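You operate a simulated robot arm through the tools that you are given. There is no shell and no other tool.

You are at the controls of a simulated robot arm. One attempt, no reset.

JOB
Coat the lamp base's top with the yellow brush, move it to the steel tray, close the green pot.
Fine: the one in the holder; cement from the green pot; brush back in its dish. Set down upright: what you pick out. A coat counts when it lies all over at full strength: go over it till it gets no stronger.

It is judged by the outcome, as a careful person would: the job done as asked, and still so three seconds after it is handed in. It fails if anything else is knocked over, pushed out of place, dropped, spilled or broken.

ROBOT AND FRAMES
A 6-joint arm with a two-finger parallel gripper, fixed in place. Base frame: the origin is at the foot of the arm, x ahead of it, y to its left, z up; the work surface is at about z = 0. Units: m, rad, N and s.
With the tool pointing down near the work surface it reaches from about 0.24 to 0.58 m from the base axis. Its first joint turns from -2.897 to 2.897 rad. Payload 1.5 kg.
The TCP is the grasp point between the finger pads, 0.03 m short of the fingertips. In the tool frame z runs along the fingers and y along their closing line. Largest opening 0.08 m; finger width 0.017, thickness 0.012; the body of the gripper, 0.04 by 0.082 m, starts 0.08 m behind the TCP.
Orientation is that of the tool frame in the base frame, as a unit quaternion [w, x, y, z]. With the fingers straight down and closing along the base's y, the tool's x points along the base's -x, its y along +y and its z along -z.

CONTROLS
- The arm moves only by the tool nudge_tool. Its argument "series" is a list of rows, each a list of 7 numbers: the shift along the base's x, y, z in m, then the turn, a rotation vector about the base's x, y, z in rad, then the finger opening in m, from 0 to 0.08. In form: [[tx, ty, tz, ax, ay, az, hand], ...]. A call has 1 to 20 rows; each row is the pose to reach, as a shift and turn from the pose commanded when the call began. A row lasts 0.2 s, in which the tool goes at most 0.05 m and 0.15 rad; a call with a longer step from one row to the next is refused whole, and so is a gripper value outside its range. Where a pose cannot be reached the arm comes as near as it can. A force on the tool above 60 N (or 10 N above the force at the start of the call, whichever is more), or a blocked arm, ends the call early, and 0.2 s more pass. Each finger travels about 0.072 m/s and halts on what it meets, pressing with about 21 N; the grip force reading is that of the motor and also rises with nothing between the fingers. The clock runs only during rows and for 0.2 s after the last one: add rows that repeat a pose to give the fingers time. The reply holds the time, the measured pose of the TCP, the force on the tool along the base axes, the opening and the grip force, in the units named above and with some noise, with the torque about the TCP (base axes, N m) and any sound that the robot's microphone picked up, and new pictures: "show" is both (left out), scene, wrist or none.
- Cameras (640 x 400 px; columns grow to the right, rows downward): "scene" is fixed at [0.064, -0.6449, 0.7557]; the picture's right is [0.99, -0.15, 0.00], its down [-0.07, -0.49, -0.87] and it looks along [0.13, 0.86, -0.49] (base axes); focal length 347 px, centre (320, 200). "wrist" rides on the gripper at [0.072, -0.007, -0.122] in the tool frame; the picture's right is [0.09, 1.00, 0.00], its down [-0.84, 0.08, -0.54] and it looks along [-0.54, 0.05, 0.84] (tool axes); focal length 238 px, centre (320, 200). There is no depth. A picture from a camera that has moved, and an enlarged one, comes with that camera's place and axes in the base frame and with its lens. The place of the scene camera against the robot may be out by one fixed shift of up to 0.018 m in any direction.
- close_up(camera, box): a new picture of the part [left, top, right, bottom] of that camera's present view, enlarged. The clock stands still meanwhile.
- close_job(): hands the job in; it is judged then, once.

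Places have to be worked out from the pictures, the camera data and where the tool is seen. Open the gripper and draw the arm clear of the work before you hand the job in, unless the task says otherwise.

The tools are called after ">>>" as name(argument=value, ...) on one line, values as JSON. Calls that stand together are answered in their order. nudge_tool: Moves the arm, as the interface text tells. Its arguments: {"type":"object","properties":{"series":{"type":"array","items":{"type":"array","items":{"type":"number"}}},"show":{"type":"string","enum":["both","scene","wrist","none"]}},"required":["series"]} The other tools are called the same way: close_up (camera, box) takes an enlarged picture of a part of a camera's view; close_job () hands the job in.

At the start:

```text
t: 0.0
ee_pos: [0.0947, 0.341, 0.3523]
tool_rot: [0.0, 0.0, 1.0, 0.0]
contact_force: [0.1, 0.0, 0.8]
ft_torque: [-0.02, 0.01, 0.02]
opening: 0.0798
gripper_force: 0.1
```

scene: 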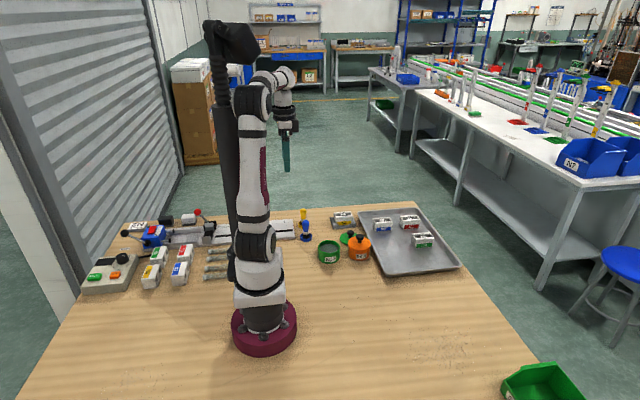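
wrist: 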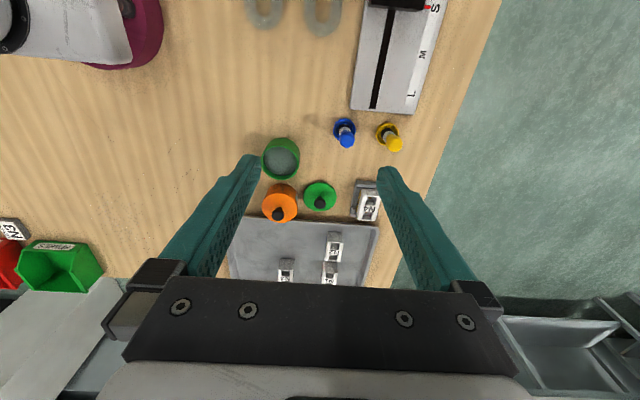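

I'll look closely at the scene before moving: the holder, the pots, the brushes and the tray.

>>> close_up(camera="scene", box=[280, 190, 480, 290])

>>> close_up(camera="scene", box=[70, 190, 270, 300])

>>> close_up(camera="wrist", box=[220, 90, 440, 290])

>>> close_up(camera="wrist", box=[220, 0, 460, 130])

```text
3.20 times, centred on (380, 240) of scene
camera zoom: at [0.064, -0.6449, 0.7557], right [0.99, -0.15, 0.0], down [-0.07, -0.49, -0.87], along [0.13, 0.86, -0.49], focal length 1109 px, centre (128, 72)
```

zoom: 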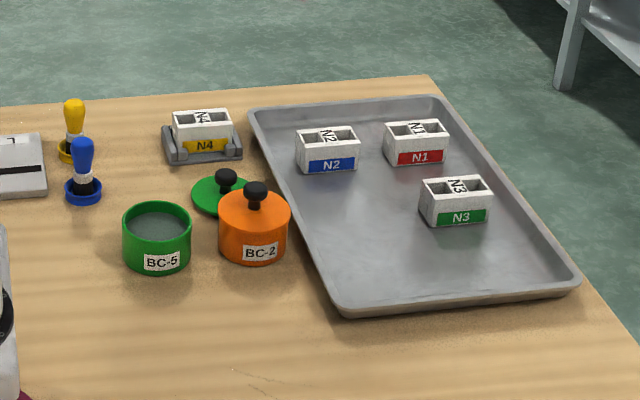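

```text
3.20 times, centred on (170, 245) of scene
camera zoom: at [0.064, -0.6449, 0.7557], right [0.99, -0.15, 0.0], down [-0.07, -0.49, -0.87], along [0.13, 0.86, -0.49], focal length 1109 px, centre (800, 56)
```

zoom: 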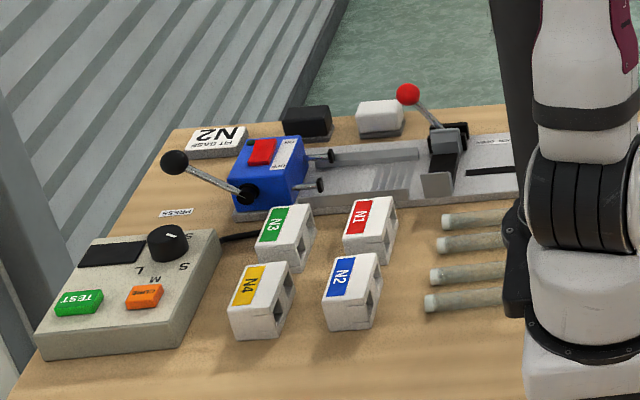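

```text
2.00 times, centred on (330, 190) of wrist
camera zoom: at [0.0222, 0.3358, 0.4725], right [-0.09, 1.0, 0.0], down [0.84, 0.08, 0.54], along [0.54, 0.05, -0.84], focal length 477 px, centre (300, 220)
```

zoom: 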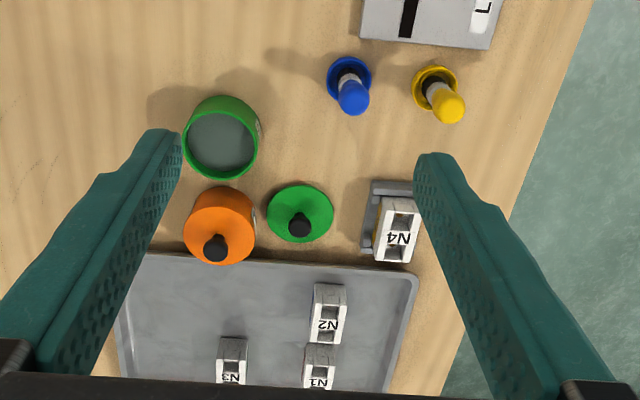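

```text
2.67 times, centred on (340, 65) of wrist
camera zoom: at [0.0222, 0.3358, 0.4725], right [-0.09, 1.0, 0.0], down [0.84, 0.08, 0.54], along [0.54, 0.05, -0.84], focal length 636 px, centre (267, 560)
```

zoom: 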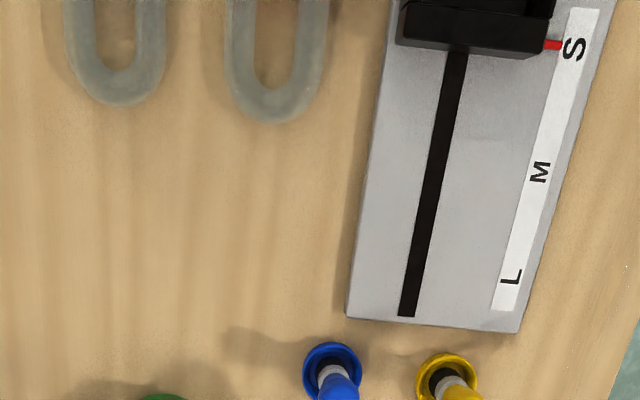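

The picture shows N4 in the grey holder at roughly (0.30, 0.47). The yellow brush stands in its dish near (0.154, 0.48), with the open green pot BC-5 near (0.21, 0.28), its lid near (0.31, 0.36) and the tray beyond x≈0.38. I'll move to a nearer viewpoint to pin these down.

>>> nudge_tool(series=[[0.0, 0.035, -0.02, 0, 0, 0, 0.08], [0.0, 0.07, -0.045, 0, 0, 0, 0.08], [0.0, 0.105, -0.07, 0, 0, 0, 0.08], [0.0, 0.135, -0.1, 0, 0, 0, 0.08], [0.0, 0.135, -0.1, 0, 0, 0, 0.08]], show="both")

```text
t: 1.2
ee_pos: [0.0945, 0.4772, 0.2519]
tool_rot: [0.0, 0.001, 1.0, 0.001]
contact_force: [-0.4, 0.3, -0.9]
ft_torque: [0.03, -0.02, 0.02]
opening: 0.08
gripper_force: 0.2
camera wrist: at [0.0225, 0.471, 0.3719], right [-0.09, 1.0, 0.0], down [0.84, 0.08, 0.54], along [0.54, 0.05, -0.84], focal length 238 px, centre (320, 200)
```

scene: 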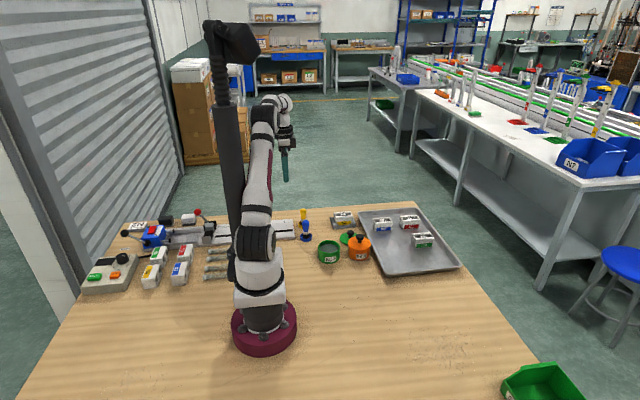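
wrist: 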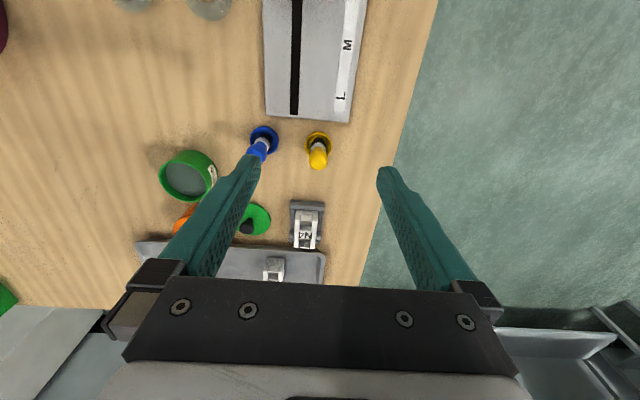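

>>> close_up(camera="wrist", box=[240, 110, 380, 200])

>>> close_up(camera="wrist", box=[230, 180, 350, 260])

>>> close_up(camera="scene", box=[290, 200, 370, 270])

```text
4.44 times, centred on (310, 155) of wrist
camera zoom: at [0.0225, 0.471, 0.3719], right [-0.09, 1.0, 0.0], down [0.84, 0.08, 0.54], along [0.54, 0.05, -0.84], focal length 1059 px, centre (364, 400)
```

zoom: 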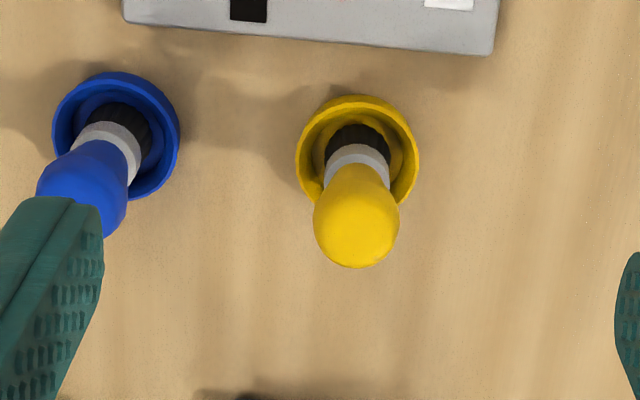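

```text
5.00 times, centred on (290, 220) of wrist
camera zoom: at [0.0225, 0.471, 0.3719], right [-0.09, 1.0, 0.0], down [0.84, 0.08, 0.54], along [0.54, 0.05, -0.84], focal length 1192 px, centre (470, 100)
```

zoom: 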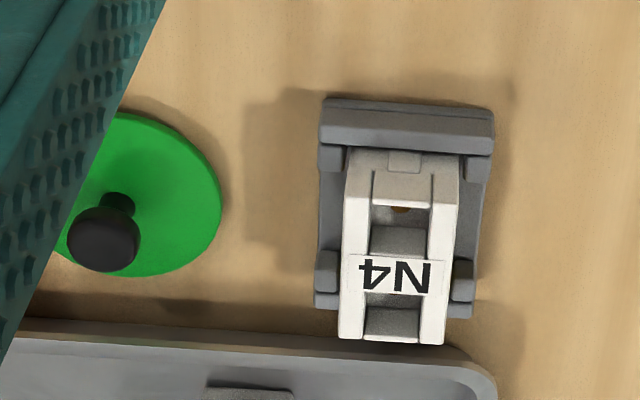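

```text
5.71 times, centred on (330, 235) of scene
camera zoom: at [0.064, -0.6449, 0.7557], right [0.99, -0.15, 0.0], down [-0.07, -0.49, -0.87], along [0.13, 0.86, -0.49], focal length 1980 px, centre (263, 0)
```

zoom: 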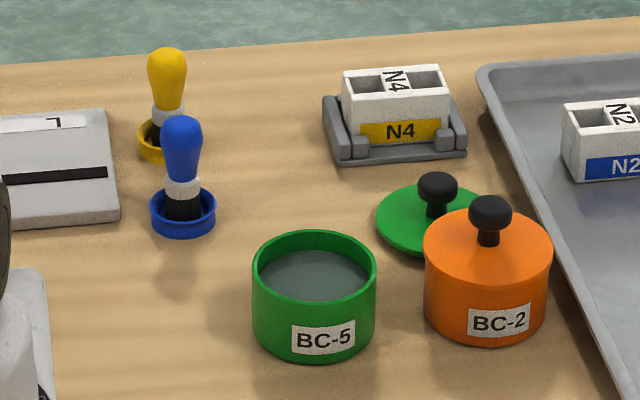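

The yellow brush axis works out at about (0.151, 0.481), with its top near z≈0.09 and the bulb about 26 mm wide. I'll move to a close view of N4 in the holder to measure its top.

>>> nudge_tool(series=[[0.04, 0, -0.01, 0, 0, 0, 0.08], [0.08, 0, -0.03, 0, 0, 0, 0.08], [0.12, 0, -0.05, 0, 0, 0, 0.08], [0.14, 0, -0.08, 0, 0, 0, 0.08], [0.14, 0, -0.1, 0, 0, 0, 0.08], [0.14, 0, -0.1, 0, 0, 0, 0.08]], show="both")

```text
t: 2.6
ee_pos: [0.2332, 0.4752, 0.1512]
tool_rot: [0.0, 0.0, 1.0, -0.001]
contact_force: [0.3, 0.2, 0.2]
ft_torque: [0.0, 0.0, 0.02]
opening: 0.0798
gripper_force: 0.0
camera wrist: at [0.1616, 0.4699, 0.2719], right [-0.09, 1.0, 0.0], down [0.84, 0.08, 0.54], along [0.54, 0.05, -0.84], focal length 238 px, centre (320, 200)
```

scene: 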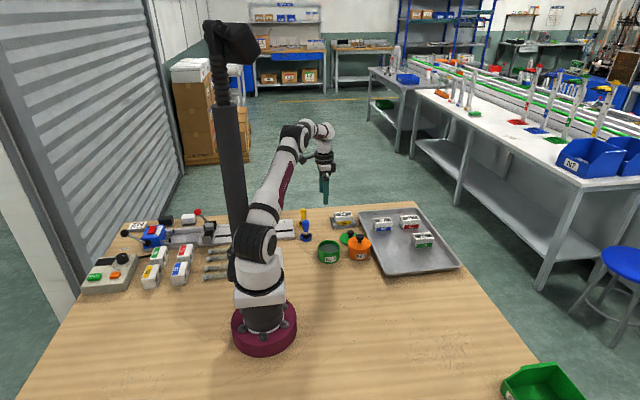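
wrist: 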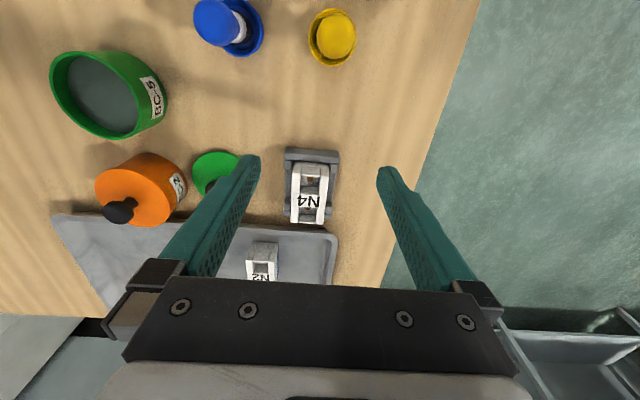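

The holder and N4 are now directly in view, so I'll enlarge them, along with the pot and the brush.

>>> close_up(camera="wrist", box=[270, 140, 350, 230])

>>> close_up(camera="wrist", box=[30, 0, 380, 220])

>>> close_up(camera="scene", box=[325, 200, 365, 240])

```text
4.44 times, centred on (310, 185) of wrist
camera zoom: at [0.1616, 0.4699, 0.2719], right [-0.09, 1.0, 0.0], down [0.84, 0.08, 0.54], along [0.54, 0.05, -0.84], focal length 1059 px, centre (364, 267)
```

zoom: 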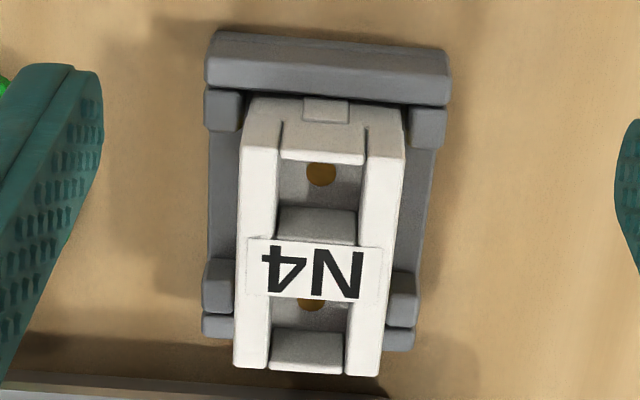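

```text
1.82 times, centred on (205, 110) of wrist
camera zoom: at [0.1616, 0.4699, 0.2719], right [-0.09, 1.0, 0.0], down [0.84, 0.08, 0.54], along [0.54, 0.05, -0.84], focal length 433 px, centre (529, 364)
```

zoom: 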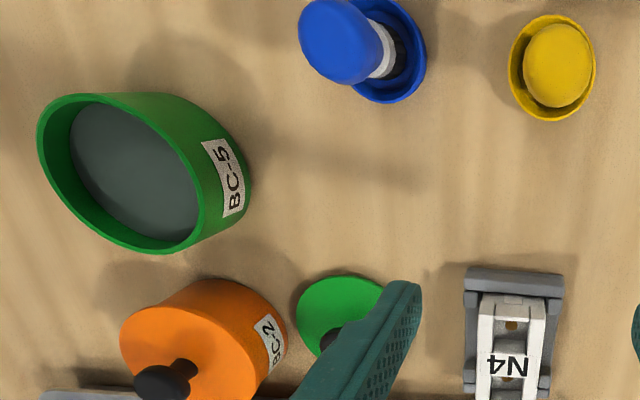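

```text
10.00 times, centred on (345, 220) of scene
camera zoom: at [0.064, -0.6449, 0.7557], right [0.99, -0.15, 0.0], down [-0.07, -0.49, -0.87], along [0.13, 0.86, -0.49], focal length 3466 px, centre (70, 0)
```

zoom: 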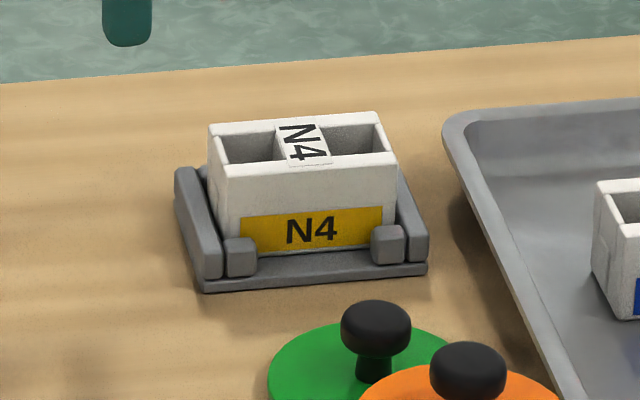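

N4's top measures about 65 mm × 38 mm, centred near (0.307, 0.471) at z≈0.05. Next I'll go above the yellow brush at about (0.1535, 0.4805) and check the alignment before descending.

>>> nudge_tool(series=[[-0.04, 0.003, 0.0, 0, 0, 0, 0.07], [-0.081, 0.0045, 0.0, 0, 0, 0, 0.06], [-0.081, 0.0045, -0.015, 0, 0, 0, 0.06], [-0.081, 0.0045, -0.015, 0, 0, 0, 0.06]], show="both")

```text
t: 3.6
ee_pos: [0.153, 0.4806, 0.1366]
tool_rot: [0.0, 0.0, 1.0, -0.001]
contact_force: [0.2, 0.4, 0.8]
ft_torque: [-0.02, 0.01, -0.02]
opening: 0.0602
gripper_force: 0.1
camera wrist: at [0.0805, 0.4752, 0.2571], right [-0.09, 1.0, 0.0], down [0.84, 0.08, 0.54], along [0.54, 0.05, -0.84], focal length 238 px, centre (320, 200)
```

scene: 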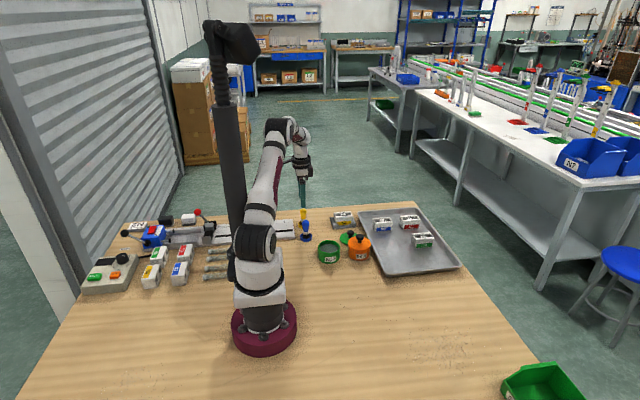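
wrist: 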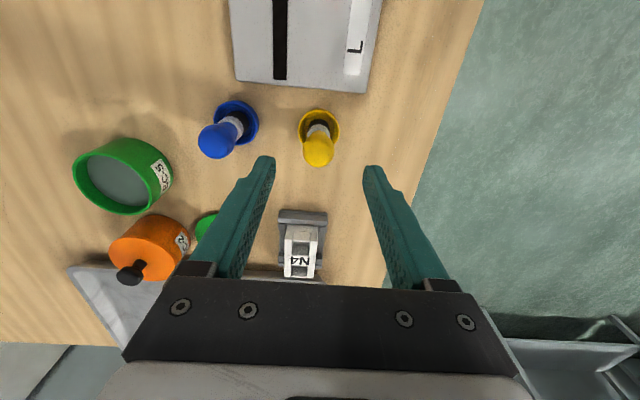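

The brush is centred between the fingers (image u≈318 against a midpoint of 319). I'll descend so the TCP is at the bulb, z≈0.066, and check before closing.

>>> nudge_tool(series=[[-0.002, 0, -0.03, 0, 0, 0, 0.06], [-0.002, 0, -0.055, 0, 0, 0, 0.06], [-0.002, 0, -0.071, 0, 0, 0, 0.06], [-0.002, 0, -0.071, 0, 0, 0, 0.06]], show="both")

```text
t: 4.6
ee_pos: [0.1514, 0.4805, 0.0656]
tool_rot: [0.0, 0.0, 1.0, 0.0]
contact_force: [-0.4, 0.1, -0.1]
ft_torque: [0.03, -0.04, 0.01]
opening: 0.0601
gripper_force: 0.0
camera wrist: at [0.0793, 0.4751, 0.1863], right [-0.09, 1.0, 0.0], down [0.84, 0.08, 0.54], along [0.54, 0.05, -0.84], focal length 238 px, centre (320, 200)
```

scene: 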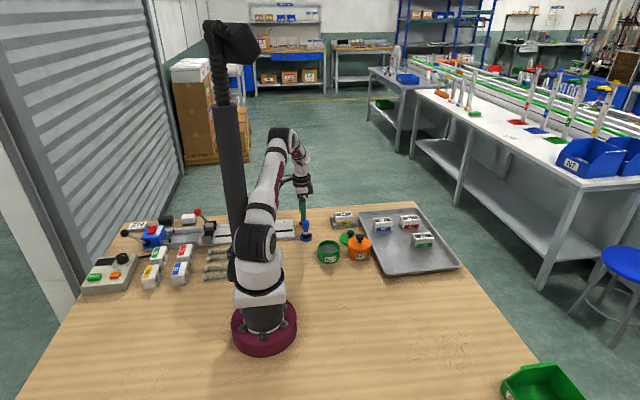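
wrist: 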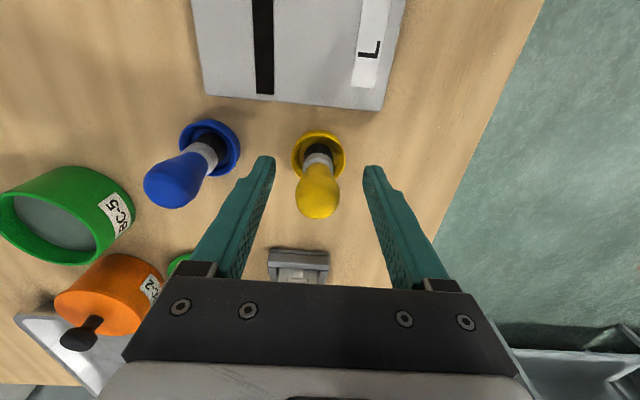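

>>> close_up(camera="wrist", box=[250, 110, 400, 240])

>>> close_up(camera="scene", box=[280, 170, 340, 250])

```text
3.08 times, centred on (325, 175) of wrist
camera zoom: at [0.0793, 0.4751, 0.1863], right [-0.09, 1.0, 0.0], down [0.84, 0.08, 0.54], along [0.54, 0.05, -0.84], focal length 733 px, centre (305, 277)
```

zoom: 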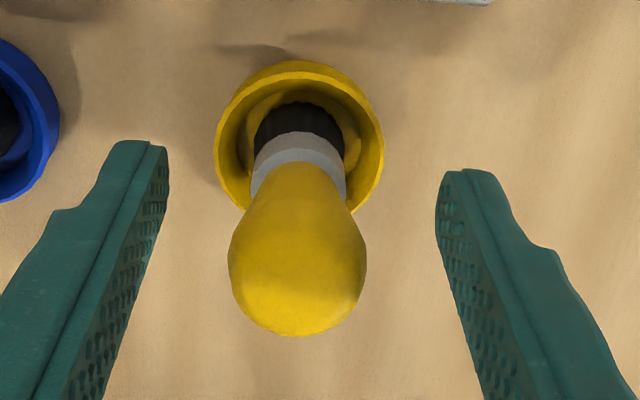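

```text
5.00 times, centred on (310, 210) of scene
camera zoom: at [0.064, -0.6449, 0.7557], right [0.99, -0.15, 0.0], down [-0.07, -0.49, -0.87], along [0.13, 0.86, -0.49], focal length 1733 px, centre (370, 150)
```

zoom: 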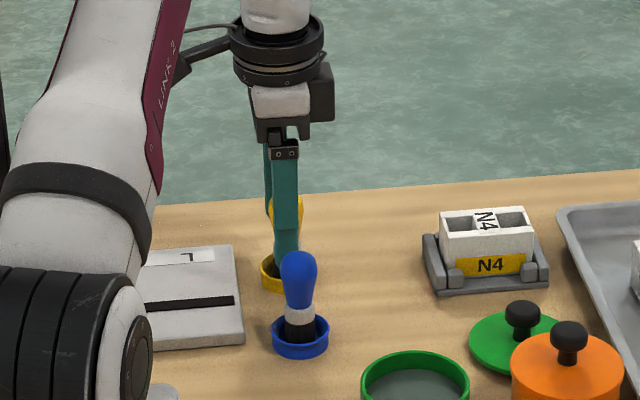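

The brush sits centred between the pads, bulb centre near z≈0.068 with the TCP at 0.0656. I'll close on it.

>>> nudge_tool(series=[[0, 0, 0, 0, 0, 0, 0.02], [0, 0, 0, 0, 0, 0, 0.0], [0, 0, 0, 0, 0, 0, 0.0], [0, 0, 0, 0, 0, 0, 0.0]], show="wrist")

```text
t: 5.6
ee_pos: [0.1501, 0.4812, 0.0662]
tool_rot: [-0.001, 0.0, 1.0, 0.0]
contact_force: [0.6, 0.0, 0.2]
ft_torque: [-0.01, 0.03, 0.01]
opening: 0.0263
gripper_force: 21.0
camera wrist: at [0.0793, 0.4751, 0.1866], right [-0.09, 1.0, 0.0], down [0.84, 0.08, 0.54], along [0.54, 0.05, -0.84], focal length 238 px, centre (320, 200)
```

wrist: 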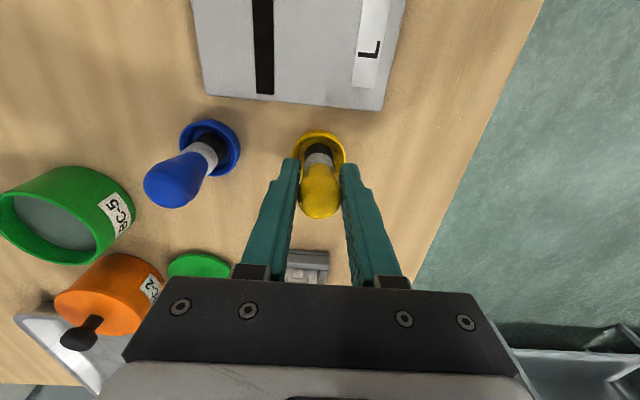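

The grip holds at 26 mm opening and 21 N. I'll lift the brush straight up and check that the dish stays behind.

>>> nudge_tool(series=[[0, 0, 0.015, 0, 0, 0, 0.0], [0, 0, 0.04, 0, 0, 0, 0.0], [0, 0, 0.07, 0, 0, 0, 0.0], [0, 0, 0.1, 0, 0, 0, 0.0], [0, 0, 0.1, 0, 0, 0, 0.0]], show="both")

```text
t: 6.8
ee_pos: [0.1508, 0.48, 0.1665]
tool_rot: [0.001, 0.0, 1.0, 0.0]
contact_force: [0.6, -0.4, -1.0]
ft_torque: [0.0, 0.0, 0.0]
opening: 0.0261
gripper_force: 20.9
camera wrist: at [0.0793, 0.4749, 0.2868], right [-0.09, 1.0, 0.0], down [0.84, 0.08, 0.54], along [0.54, 0.05, -0.84], focal length 238 px, centre (320, 200)
```

scene: 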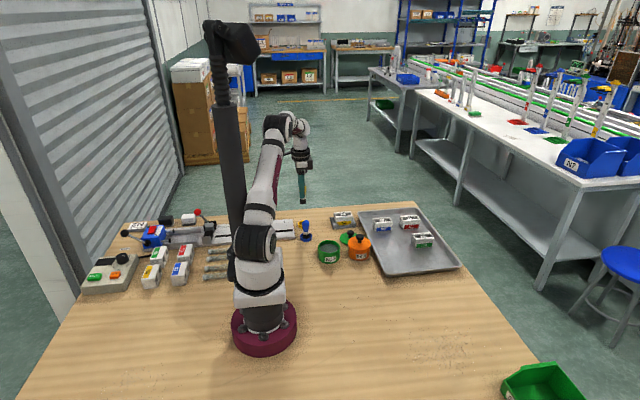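
wrist: 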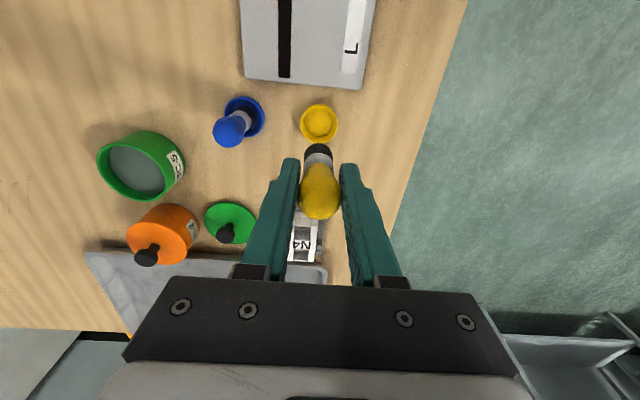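

>>> close_up(camera="scene", box=[280, 150, 350, 250])

>>> close_up(camera="wrist", box=[270, 90, 370, 180])

>>> close_up(camera="wrist", box=[80, 110, 280, 280])

```text
4.00 times, centred on (315, 200) of scene
camera zoom: at [0.064, -0.6449, 0.7557], right [0.99, -0.15, 0.0], down [-0.07, -0.49, -0.87], along [0.13, 0.86, -0.49], focal length 1386 px, centre (340, 200)
```

zoom: 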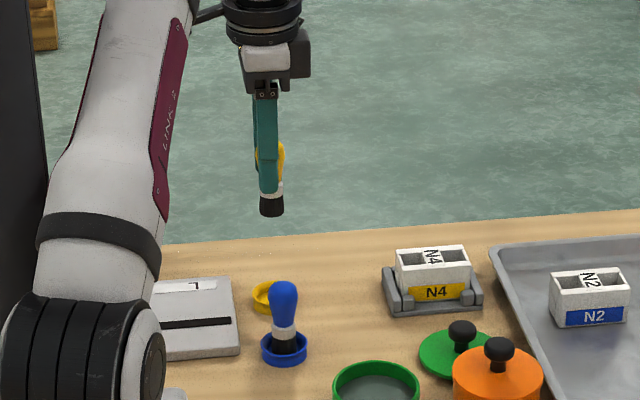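

```text
4.44 times, centred on (320, 135) of wrist
camera zoom: at [0.0793, 0.4749, 0.2868], right [-0.09, 1.0, 0.0], down [0.84, 0.08, 0.54], along [0.54, 0.05, -0.84], focal length 1059 px, centre (320, 489)
```

zoom: 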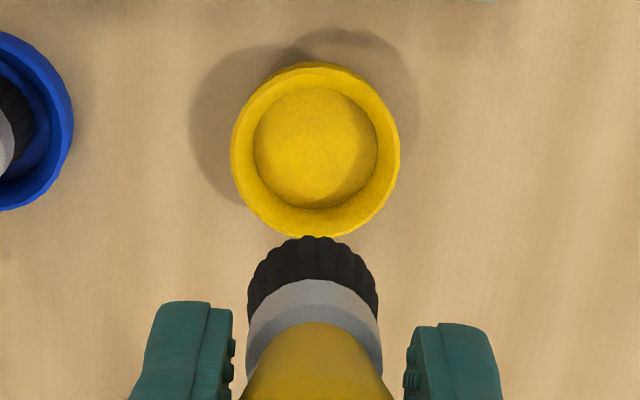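

```text
2.35 times, centred on (180, 195) of wrist
camera zoom: at [0.0793, 0.4749, 0.2868], right [-0.09, 1.0, 0.0], down [0.84, 0.08, 0.54], along [0.54, 0.05, -0.84], focal length 561 px, centre (649, 212)
```

zoom: 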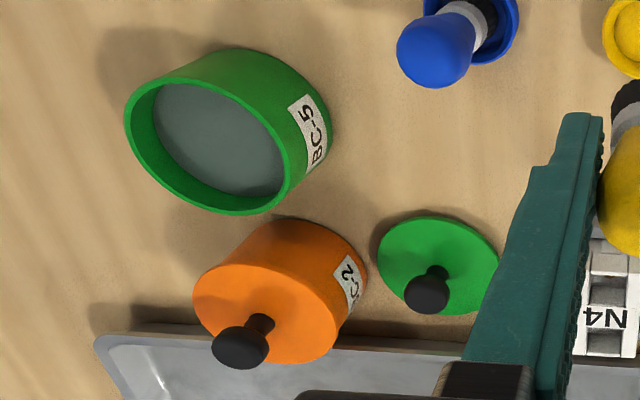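

The dish stayed in place and the brush hangs straight, with bristles about 23 mm wide and the tip about 62 mm below the TCP. I'll carry it above the green pot BC-5 at about (0.215, 0.278) and check the alignment.

>>> nudge_tool(series=[[0.01, -0.034, 0.015, 0, 0, 0, 0.0], [0.021, -0.068, 0.02, 0, 0, 0, 0.0], [0.032, -0.102, 0.02, 0, 0, 0, 0.0], [0.043, -0.136, 0.02, 0, 0, 0, 0.0], [0.054, -0.17, 0.02, 0, 0, 0, 0.0], [0.063, -0.2025, 0.01, 0, 0, 0, 0.0], [0.063, -0.2025, 0.0, 0, 0, 0, 0.0], [0.063, -0.2025, 0.0, 0, 0, 0, 0.0]], show="both")

```text
t: 8.6
ee_pos: [0.2158, 0.2791, 0.1669]
tool_rot: [0.0, 0.001, 1.0, -0.001]
contact_force: [0.6, 0.0, -0.7]
ft_torque: [0.01, -0.01, 0.0]
opening: 0.0262
gripper_force: 20.8
camera wrist: at [0.1431, 0.2726, 0.2868], right [-0.09, 1.0, 0.0], down [0.84, 0.08, 0.54], along [0.54, 0.05, -0.84], focal length 238 px, centre (320, 200)
```

scene: 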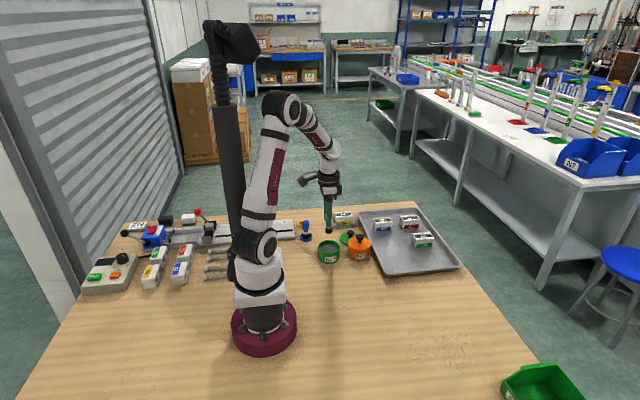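
wrist: 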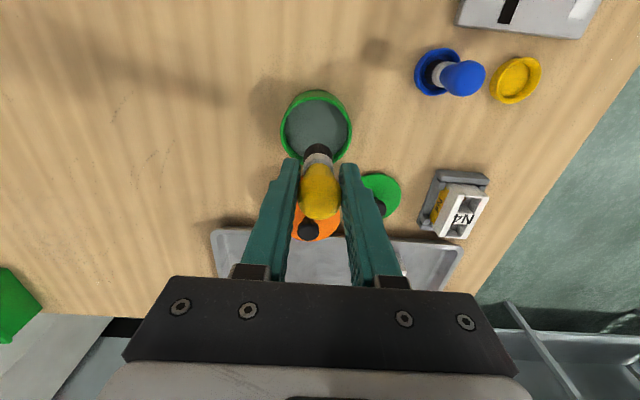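

The pot rim centre resolves to about (0.213, 0.275). I'll shift slightly and lower until the bristle tip reaches z≈0.02, which is below the cement surface with the fingertips still above the rim.

>>> nudge_tool(series=[[-0.002, -0.003, -0.03, 0, 0, 0, 0.0], [-0.002, -0.003, -0.055, 0, 0, 0, 0.0], [-0.002, -0.003, -0.07, 0, 0, 0, 0.0], [-0.002, -0.003, -0.078, 0, 0, 0, 0.0], [-0.002, -0.003, -0.083, 0, 0, 0, 0.0], [-0.002, -0.003, -0.083, 0, 0, 0, 0.0], [-0.002, -0.003, -0.083, 0, 0, 0, 0.0]], show="both")

```text
t: 10.2
ee_pos: [0.211, 0.2754, 0.0827]
tool_rot: [0.0, 0.0, 1.0, 0.0]
contact_force: [3.3, -0.6, 12.3]
ft_torque: [0.07, -0.15, -0.04]
opening: 0.0264
gripper_force: 20.8
camera wrist: at [0.1403, 0.2695, 0.2033], right [-0.09, 1.0, 0.0], down [0.84, 0.08, 0.54], along [0.54, 0.05, -0.84], focal length 238 px, centre (320, 200)
```

scene: 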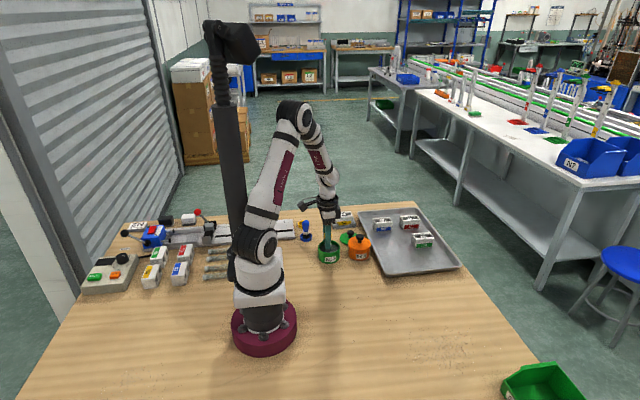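
wrist: 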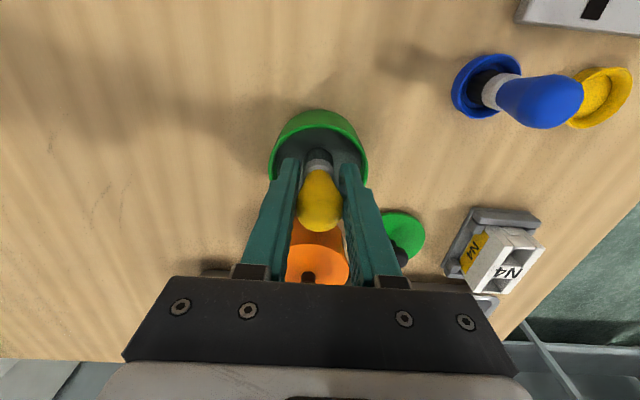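

The contact force reads 12 N upward, so the bristles are pressing on something solid in the pot. I'll ease up a few millimetres and look.

>>> nudge_tool(series=[[0, 0, 0.003, 0, 0, 0, 0.0], [0, 0, 0.005, 0, 0, 0, 0.0], [0, 0, 0.005, 0, 0, 0, 0.0]], show="none")

>>> close_up(camera="wrist", box=[250, 90, 390, 240])

>>> close_up(camera="scene", box=[295, 190, 385, 280])

```text
t: 11.0
ee_pos: [0.2126, 0.2752, 0.0872]
tool_rot: [0.0, 0.0, 1.0, 0.001]
contact_force: [-0.8, 0.1, -0.2]
ft_torque: [0.03, -0.01, -0.01]
opening: 0.0261
gripper_force: 21.0
```

```text
2.67 times, centred on (320, 165) of wrist
camera zoom: at [0.1402, 0.2696, 0.2085], right [-0.09, 1.0, 0.0], down [0.84, 0.08, 0.54], along [0.54, 0.05, -0.84], focal length 636 px, centre (320, 293)
```

zoom: 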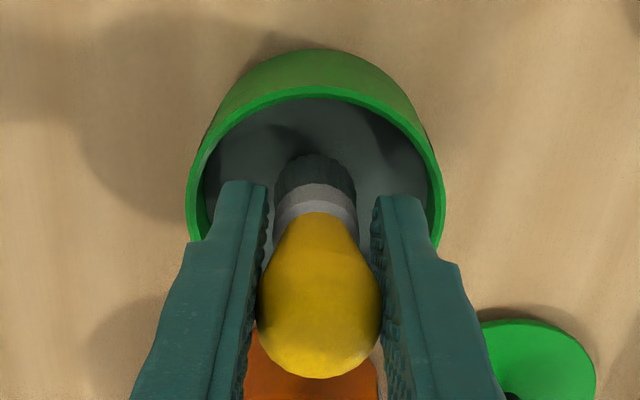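

```text
4.44 times, centred on (340, 235) of scene
camera zoom: at [0.064, -0.6449, 0.7557], right [0.99, -0.15, 0.0], down [-0.07, -0.49, -0.87], along [0.13, 0.86, -0.49], focal length 1540 px, centre (231, 44)
```

zoom: 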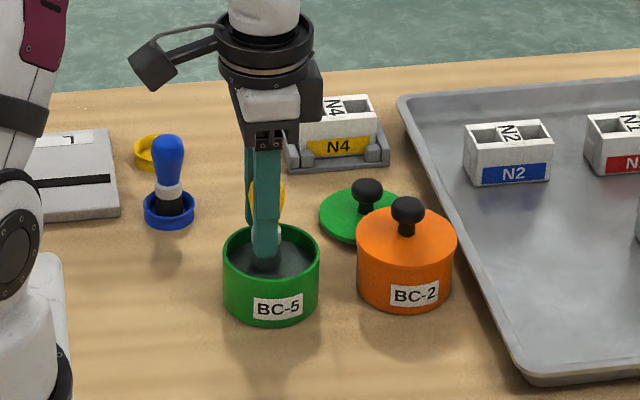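

The bristles have turned the cement colour and contact has released, so the brush is loaded. I'll lift straight out and check the brush and the pot.

>>> nudge_tool(series=[[0, 0, 0.02, 0, 0, 0, 0.0], [0, 0, 0.045, 0, 0, 0, 0.0], [0, 0, 0.075, 0, 0, 0, 0.0], [0, 0, 0.085, 0, 0, 0, 0.0], [0, 0, 0.085, 0, 0, 0, 0.0]], show="wrist")

>>> close_up(camera="wrist", box=[250, 80, 390, 230])

>>> close_up(camera="scene", box=[295, 180, 385, 280])

```text
t: 12.2
ee_pos: [0.2117, 0.2756, 0.1725]
tool_rot: [0.001, 0.0, 1.0, 0.0]
contact_force: [-0.3, -0.2, -0.3]
ft_torque: [0.01, -0.02, -0.01]
opening: 0.0264
gripper_force: 21.5
camera wrist: at [0.1402, 0.2697, 0.2936], right [-0.09, 1.0, 0.0], down [0.84, 0.08, 0.54], along [0.54, 0.05, -0.84], focal length 238 px, centre (320, 200)
```

wrist: 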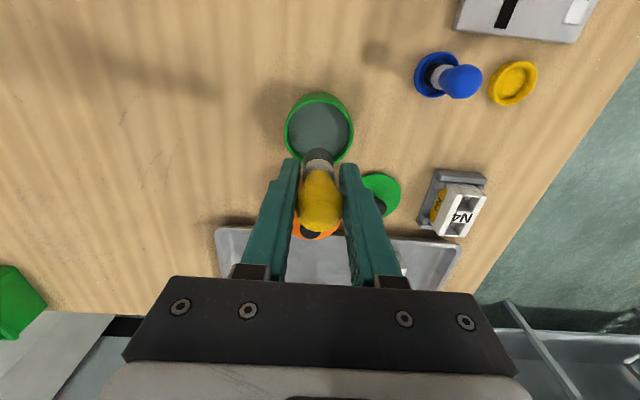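

```text
2.67 times, centred on (320, 155) of wrist
camera zoom: at [0.1402, 0.2697, 0.2936], right [-0.09, 1.0, 0.0], down [0.84, 0.08, 0.54], along [0.54, 0.05, -0.84], focal length 636 px, centre (320, 320)
```

zoom: 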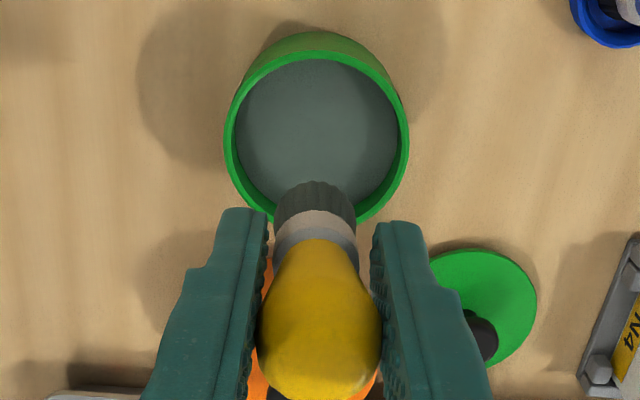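

```text
4.00 times, centred on (340, 230) of scene
camera zoom: at [0.064, -0.6449, 0.7557], right [0.99, -0.15, 0.0], down [-0.07, -0.49, -0.87], along [0.13, 0.86, -0.49], focal length 1386 px, centre (240, 80)
```

zoom: 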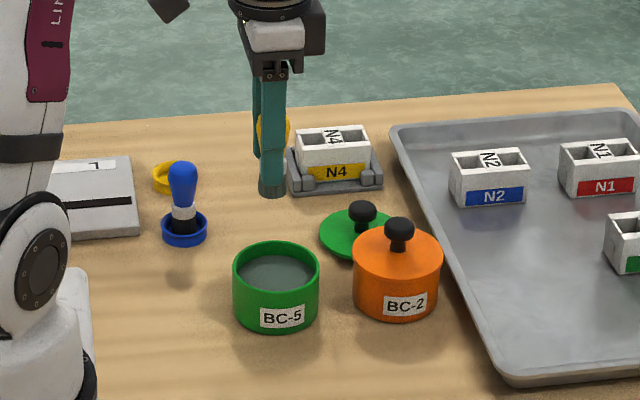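

The brush is loaded with no drip visible and the pot hasn't moved. I'll carry it over N4's centre at a safe height.

>>> nudge_tool(series=[[0.016, 0.033, 0.0, 0, 0, 0, 0.0], [0.032, 0.066, 0.0, 0, 0, 0, 0.0], [0.048, 0.099, 0.0, 0, 0, 0, 0.0], [0.064, 0.132, 0.0, 0, 0, 0, 0.0], [0.08, 0.165, 0.0, 0, 0, 0, 0.0], [0.094, 0.196, 0.0, 0, 0, 0, 0.0], [0.094, 0.196, -0.03, 0, 0, 0, 0.0], [0.094, 0.196, -0.03, 0, 0, 0, 0.0]], show="both")

>>> close_up(camera="wrist", box=[260, 120, 380, 220])

>>> close_up(camera="scene", box=[310, 160, 380, 250])

```text
t: 14.0
ee_pos: [0.3058, 0.4726, 0.1435]
tool_rot: [0.0, 0.001, 1.0, 0.0]
contact_force: [1.1, -0.4, -1.8]
ft_torque: [0.0, 0.0, 0.0]
opening: 0.0263
gripper_force: 21.1
camera wrist: at [0.2342, 0.4663, 0.2633], right [-0.09, 1.0, 0.0], down [0.84, 0.08, 0.54], along [0.54, 0.05, -0.84], focal length 238 px, centre (320, 200)
```

scene: 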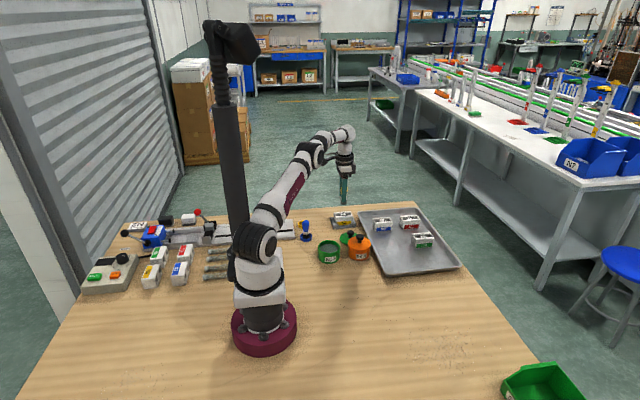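
wrist: 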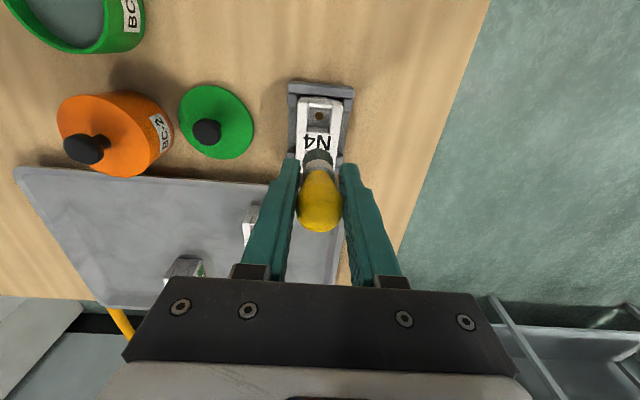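

```text
4.00 times, centred on (320, 170) of wrist
camera zoom: at [0.2342, 0.4663, 0.2633], right [-0.09, 1.0, 0.0], down [0.84, 0.08, 0.54], along [0.54, 0.05, -0.84], focal length 953 px, centre (320, 320)
```

zoom: 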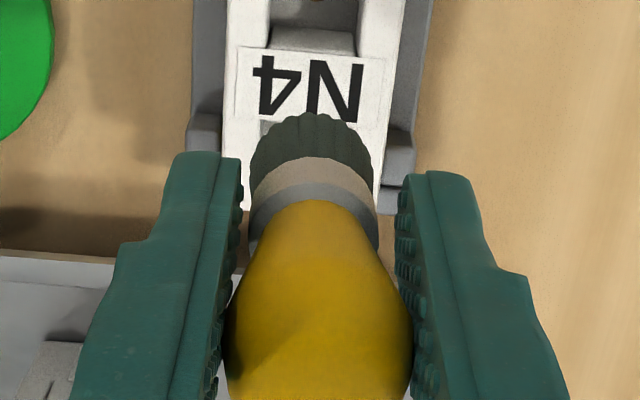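

```text
4.44 times, centred on (345, 205) of scene
camera zoom: at [0.064, -0.6449, 0.7557], right [0.99, -0.15, 0.0], down [-0.07, -0.49, -0.87], along [0.13, 0.86, -0.49], focal length 1540 px, centre (209, 178)
```

zoom: 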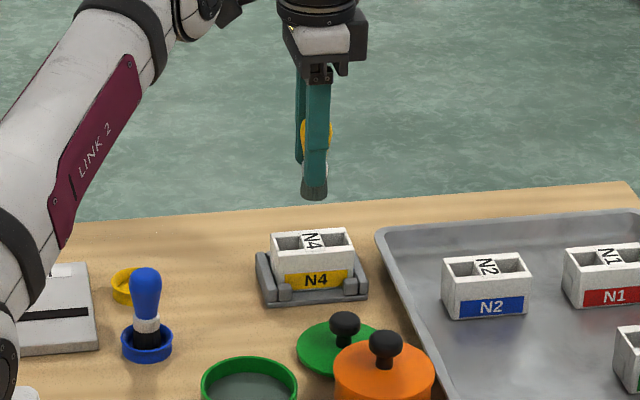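

N4's label centre checks out at (0.308, 0.471). I'll zoom in to estimate how far the bristle tip hangs below the fingertips before touching down.

>>> close_up(camera="scene", box=[325, 175, 365, 235])

>>> close_up(camera="wrist", box=[275, 70, 365, 170])

```text
6.67 times, centred on (345, 205) of scene
camera zoom: at [0.064, -0.6449, 0.7557], right [0.99, -0.15, 0.0], down [-0.07, -0.49, -0.87], along [0.13, 0.86, -0.49], focal length 2311 px, centre (153, 167)
```

zoom: 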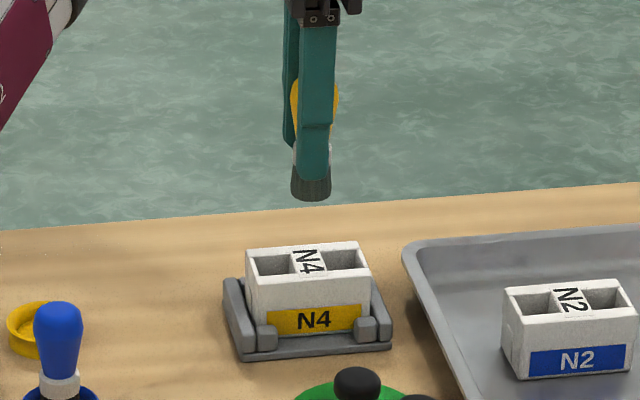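

```text
4.00 times, centred on (320, 120) of wrist
camera zoom: at [0.2342, 0.4663, 0.2633], right [-0.09, 1.0, 0.0], down [0.84, 0.08, 0.54], along [0.54, 0.05, -0.84], focal length 953 px, centre (320, 520)
```

zoom: 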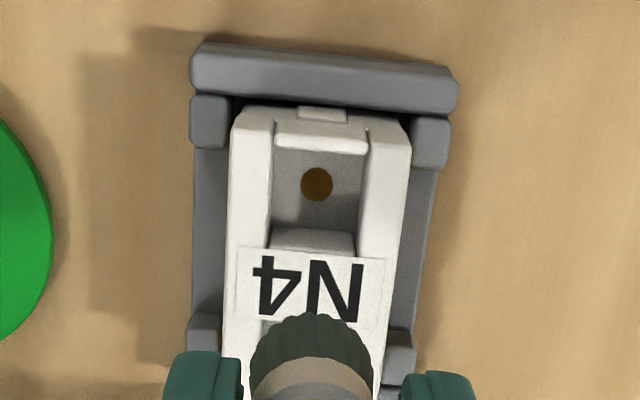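

The tip hangs about 48 mm below the TCP (18 mm below the fingertips), so contact with N4 is expected at TCP z≈0.098–0.10. I'll lower gently and feel for it.

>>> nudge_tool(series=[[0, 0, -0.02, 0, 0, 0, 0.0], [0, 0, -0.035, 0, 0, 0, 0.0], [0, 0, -0.041, 0, 0, 0, 0.0], [0, 0, -0.041, 0, 0, 0, 0.0]], show="none")

>>> close_up(camera="scene", box=[325, 185, 365, 235])

```text
t: 15.0
ee_pos: [0.3057, 0.4716, 0.1014]
tool_rot: [0.0, 0.0, 1.0, 0.0]
contact_force: [-0.4, 0.5, -0.4]
ft_torque: [-0.01, 0.01, -0.01]
opening: 0.0263
gripper_force: 21.2
```

```text
8.00 times, centred on (345, 210) of scene
camera zoom: at [0.064, -0.6449, 0.7557], right [0.99, -0.15, 0.0], down [-0.07, -0.49, -0.87], along [0.13, 0.86, -0.49], focal length 2773 px, centre (120, 120)
```

zoom: 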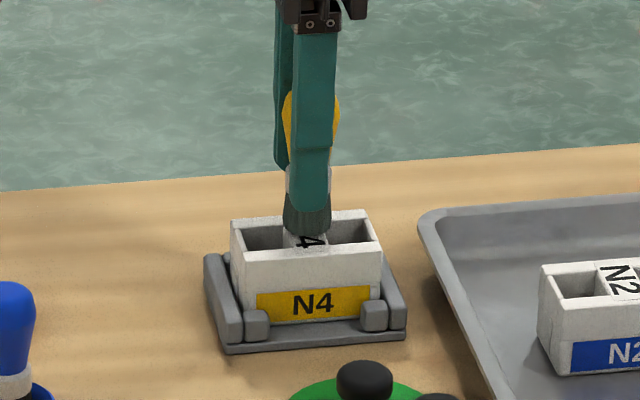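

No contact yet at z=0.1014, so I'll lower by 1–2 mm at a time, reading the force.

>>> nudge_tool(series=[[0, 0, -0.0015, 0, 0, 0, 0.0], [0, 0, -0.0025, 0, 0, 0, 0.0]], show="none")

```text
t: 15.6
ee_pos: [0.3071, 0.4706, 0.0992]
tool_rot: [-0.001, 0.0, 1.0, 0.0]
contact_force: [-0.6, 0.0, -1.1]
ft_torque: [0.01, 0.02, -0.01]
opening: 0.0262
gripper_force: 20.7
```

>>> nudge_tool(series=[[0, 0, -0.001, 0, 0, 0, 0.0], [0, 0, -0.002, 0, 0, 0, 0.0]], show="none")

>>> close_up(camera="scene", box=[325, 185, 365, 235])

>>> close_up(camera="wrist", box=[270, 60, 370, 180])

```text
t: 16.2
ee_pos: [0.3064, 0.4728, 0.0974]
tool_rot: [0.001, 0.0, 1.0, 0.0]
contact_force: [0.0, 0.0, -0.8]
ft_torque: [0.0, 0.01, 0.0]
opening: 0.0261
gripper_force: 20.6
```

```text
8.00 times, centred on (345, 210) of scene
camera zoom: at [0.064, -0.6449, 0.7557], right [0.99, -0.15, 0.0], down [-0.07, -0.49, -0.87], along [0.13, 0.86, -0.49], focal length 2773 px, centre (120, 120)
```

zoom: 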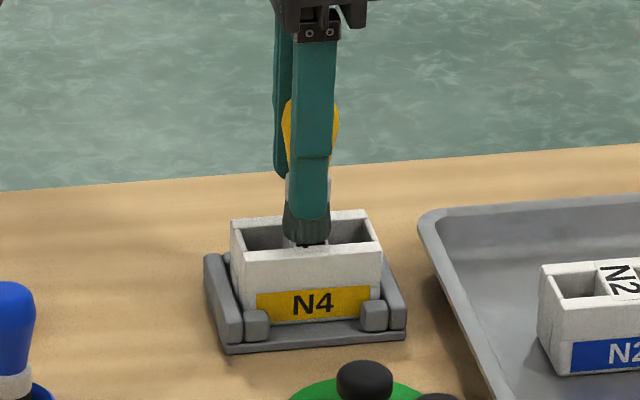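

```text
3.33 times, centred on (320, 120) of wrist
camera zoom: at [0.2344, 0.4659, 0.218], right [-0.09, 1.0, 0.0], down [0.84, 0.08, 0.54], along [0.54, 0.05, -0.84], focal length 794 px, centre (320, 467)
```

zoom: 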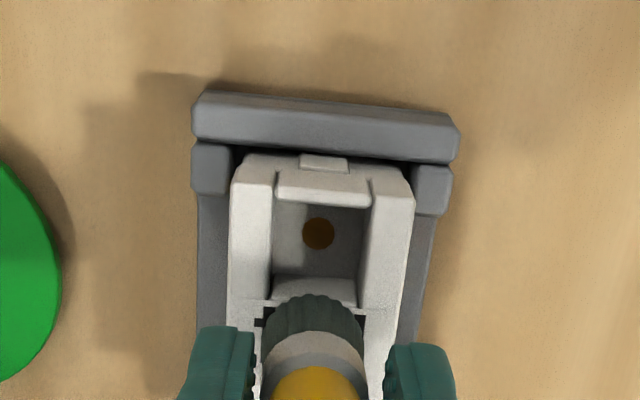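

Still no force at z=0.0974, so I'll continue down in 1 mm steps.

>>> nudge_tool(series=[[0, 0, -0.001, 0, 0, 0, 0.0], [0, 0, -0.002, 0, 0, 0, 0.0]], show="none")

```text
t: 16.8
ee_pos: [0.306, 0.4727, 0.0966]
tool_rot: [-0.001, 0.0, 1.0, 0.0]
contact_force: [-1.0, -3.0, 12.8]
ft_torque: [0.01, -0.02, -0.01]
opening: 0.0263
gripper_force: 20.0
```

Contact: 12.8 N at commanded z≈0.0958. I'll ease up to about 0.0966 for a lighter touch and make a first slow stroke along x down the middle, then inspect.

>>> nudge_tool(series=[[0, 0, 0.0009, 0, 0, 0, 0.0], [0.008, 0, 0.0009, 0, 0, 0, 0.0], [0.016, 0, 0.0009, 0, 0, 0, 0.0], [0.025, 0, 0.0009, 0, 0, 0, 0.0], [0.025, 0, 0.0009, 0, 0, 0, 0.0]], show="wrist")

>>> close_up(camera="wrist", box=[270, 20, 370, 140])

>>> close_up(camera="scene", box=[325, 185, 365, 235])

```text
t: 18.0
ee_pos: [0.3312, 0.472, 0.0963]
tool_rot: [0.0, 0.0, 1.0, 0.0]
contact_force: [-3.1, -0.3, 9.1]
ft_torque: [0.05, 0.11, 0.05]
opening: 0.0264
gripper_force: 21.4
camera wrist: at [0.2592, 0.4659, 0.2169], right [-0.09, 1.0, 0.0], down [0.84, 0.08, 0.54], along [0.54, 0.05, -0.84], focal length 238 px, centre (320, 200)
```

wrist: 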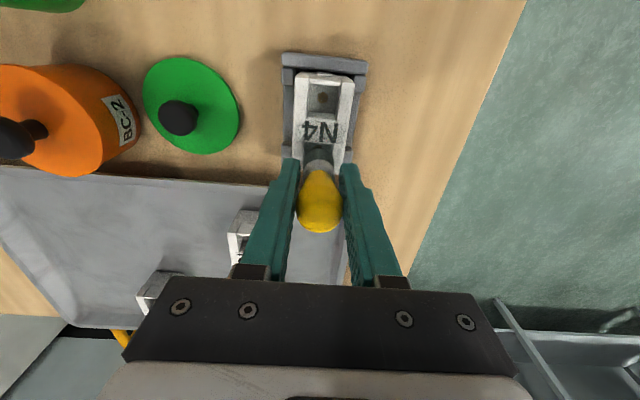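

```text
3.33 times, centred on (320, 80) of wrist
camera zoom: at [0.2592, 0.4659, 0.2169], right [-0.09, 1.0, 0.0], down [0.84, 0.08, 0.54], along [0.54, 0.05, -0.84], focal length 794 px, centre (320, 600)
```

zoom: 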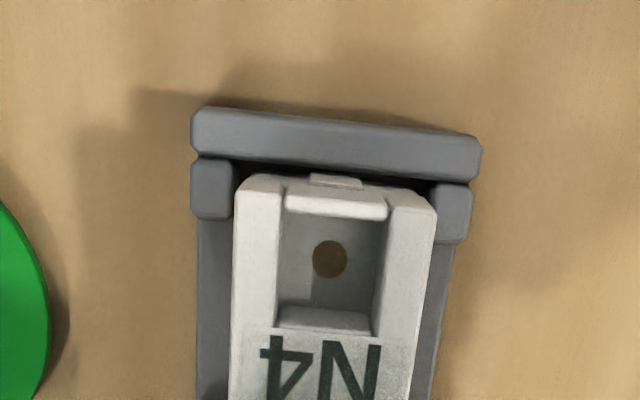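

```text
8.00 times, centred on (345, 210) of scene
camera zoom: at [0.064, -0.6449, 0.7557], right [0.99, -0.15, 0.0], down [-0.07, -0.49, -0.87], along [0.13, 0.86, -0.49], focal length 2773 px, centre (120, 120)
```

zoom: 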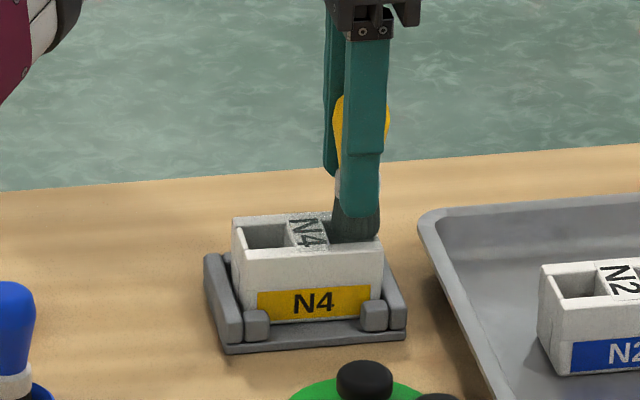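

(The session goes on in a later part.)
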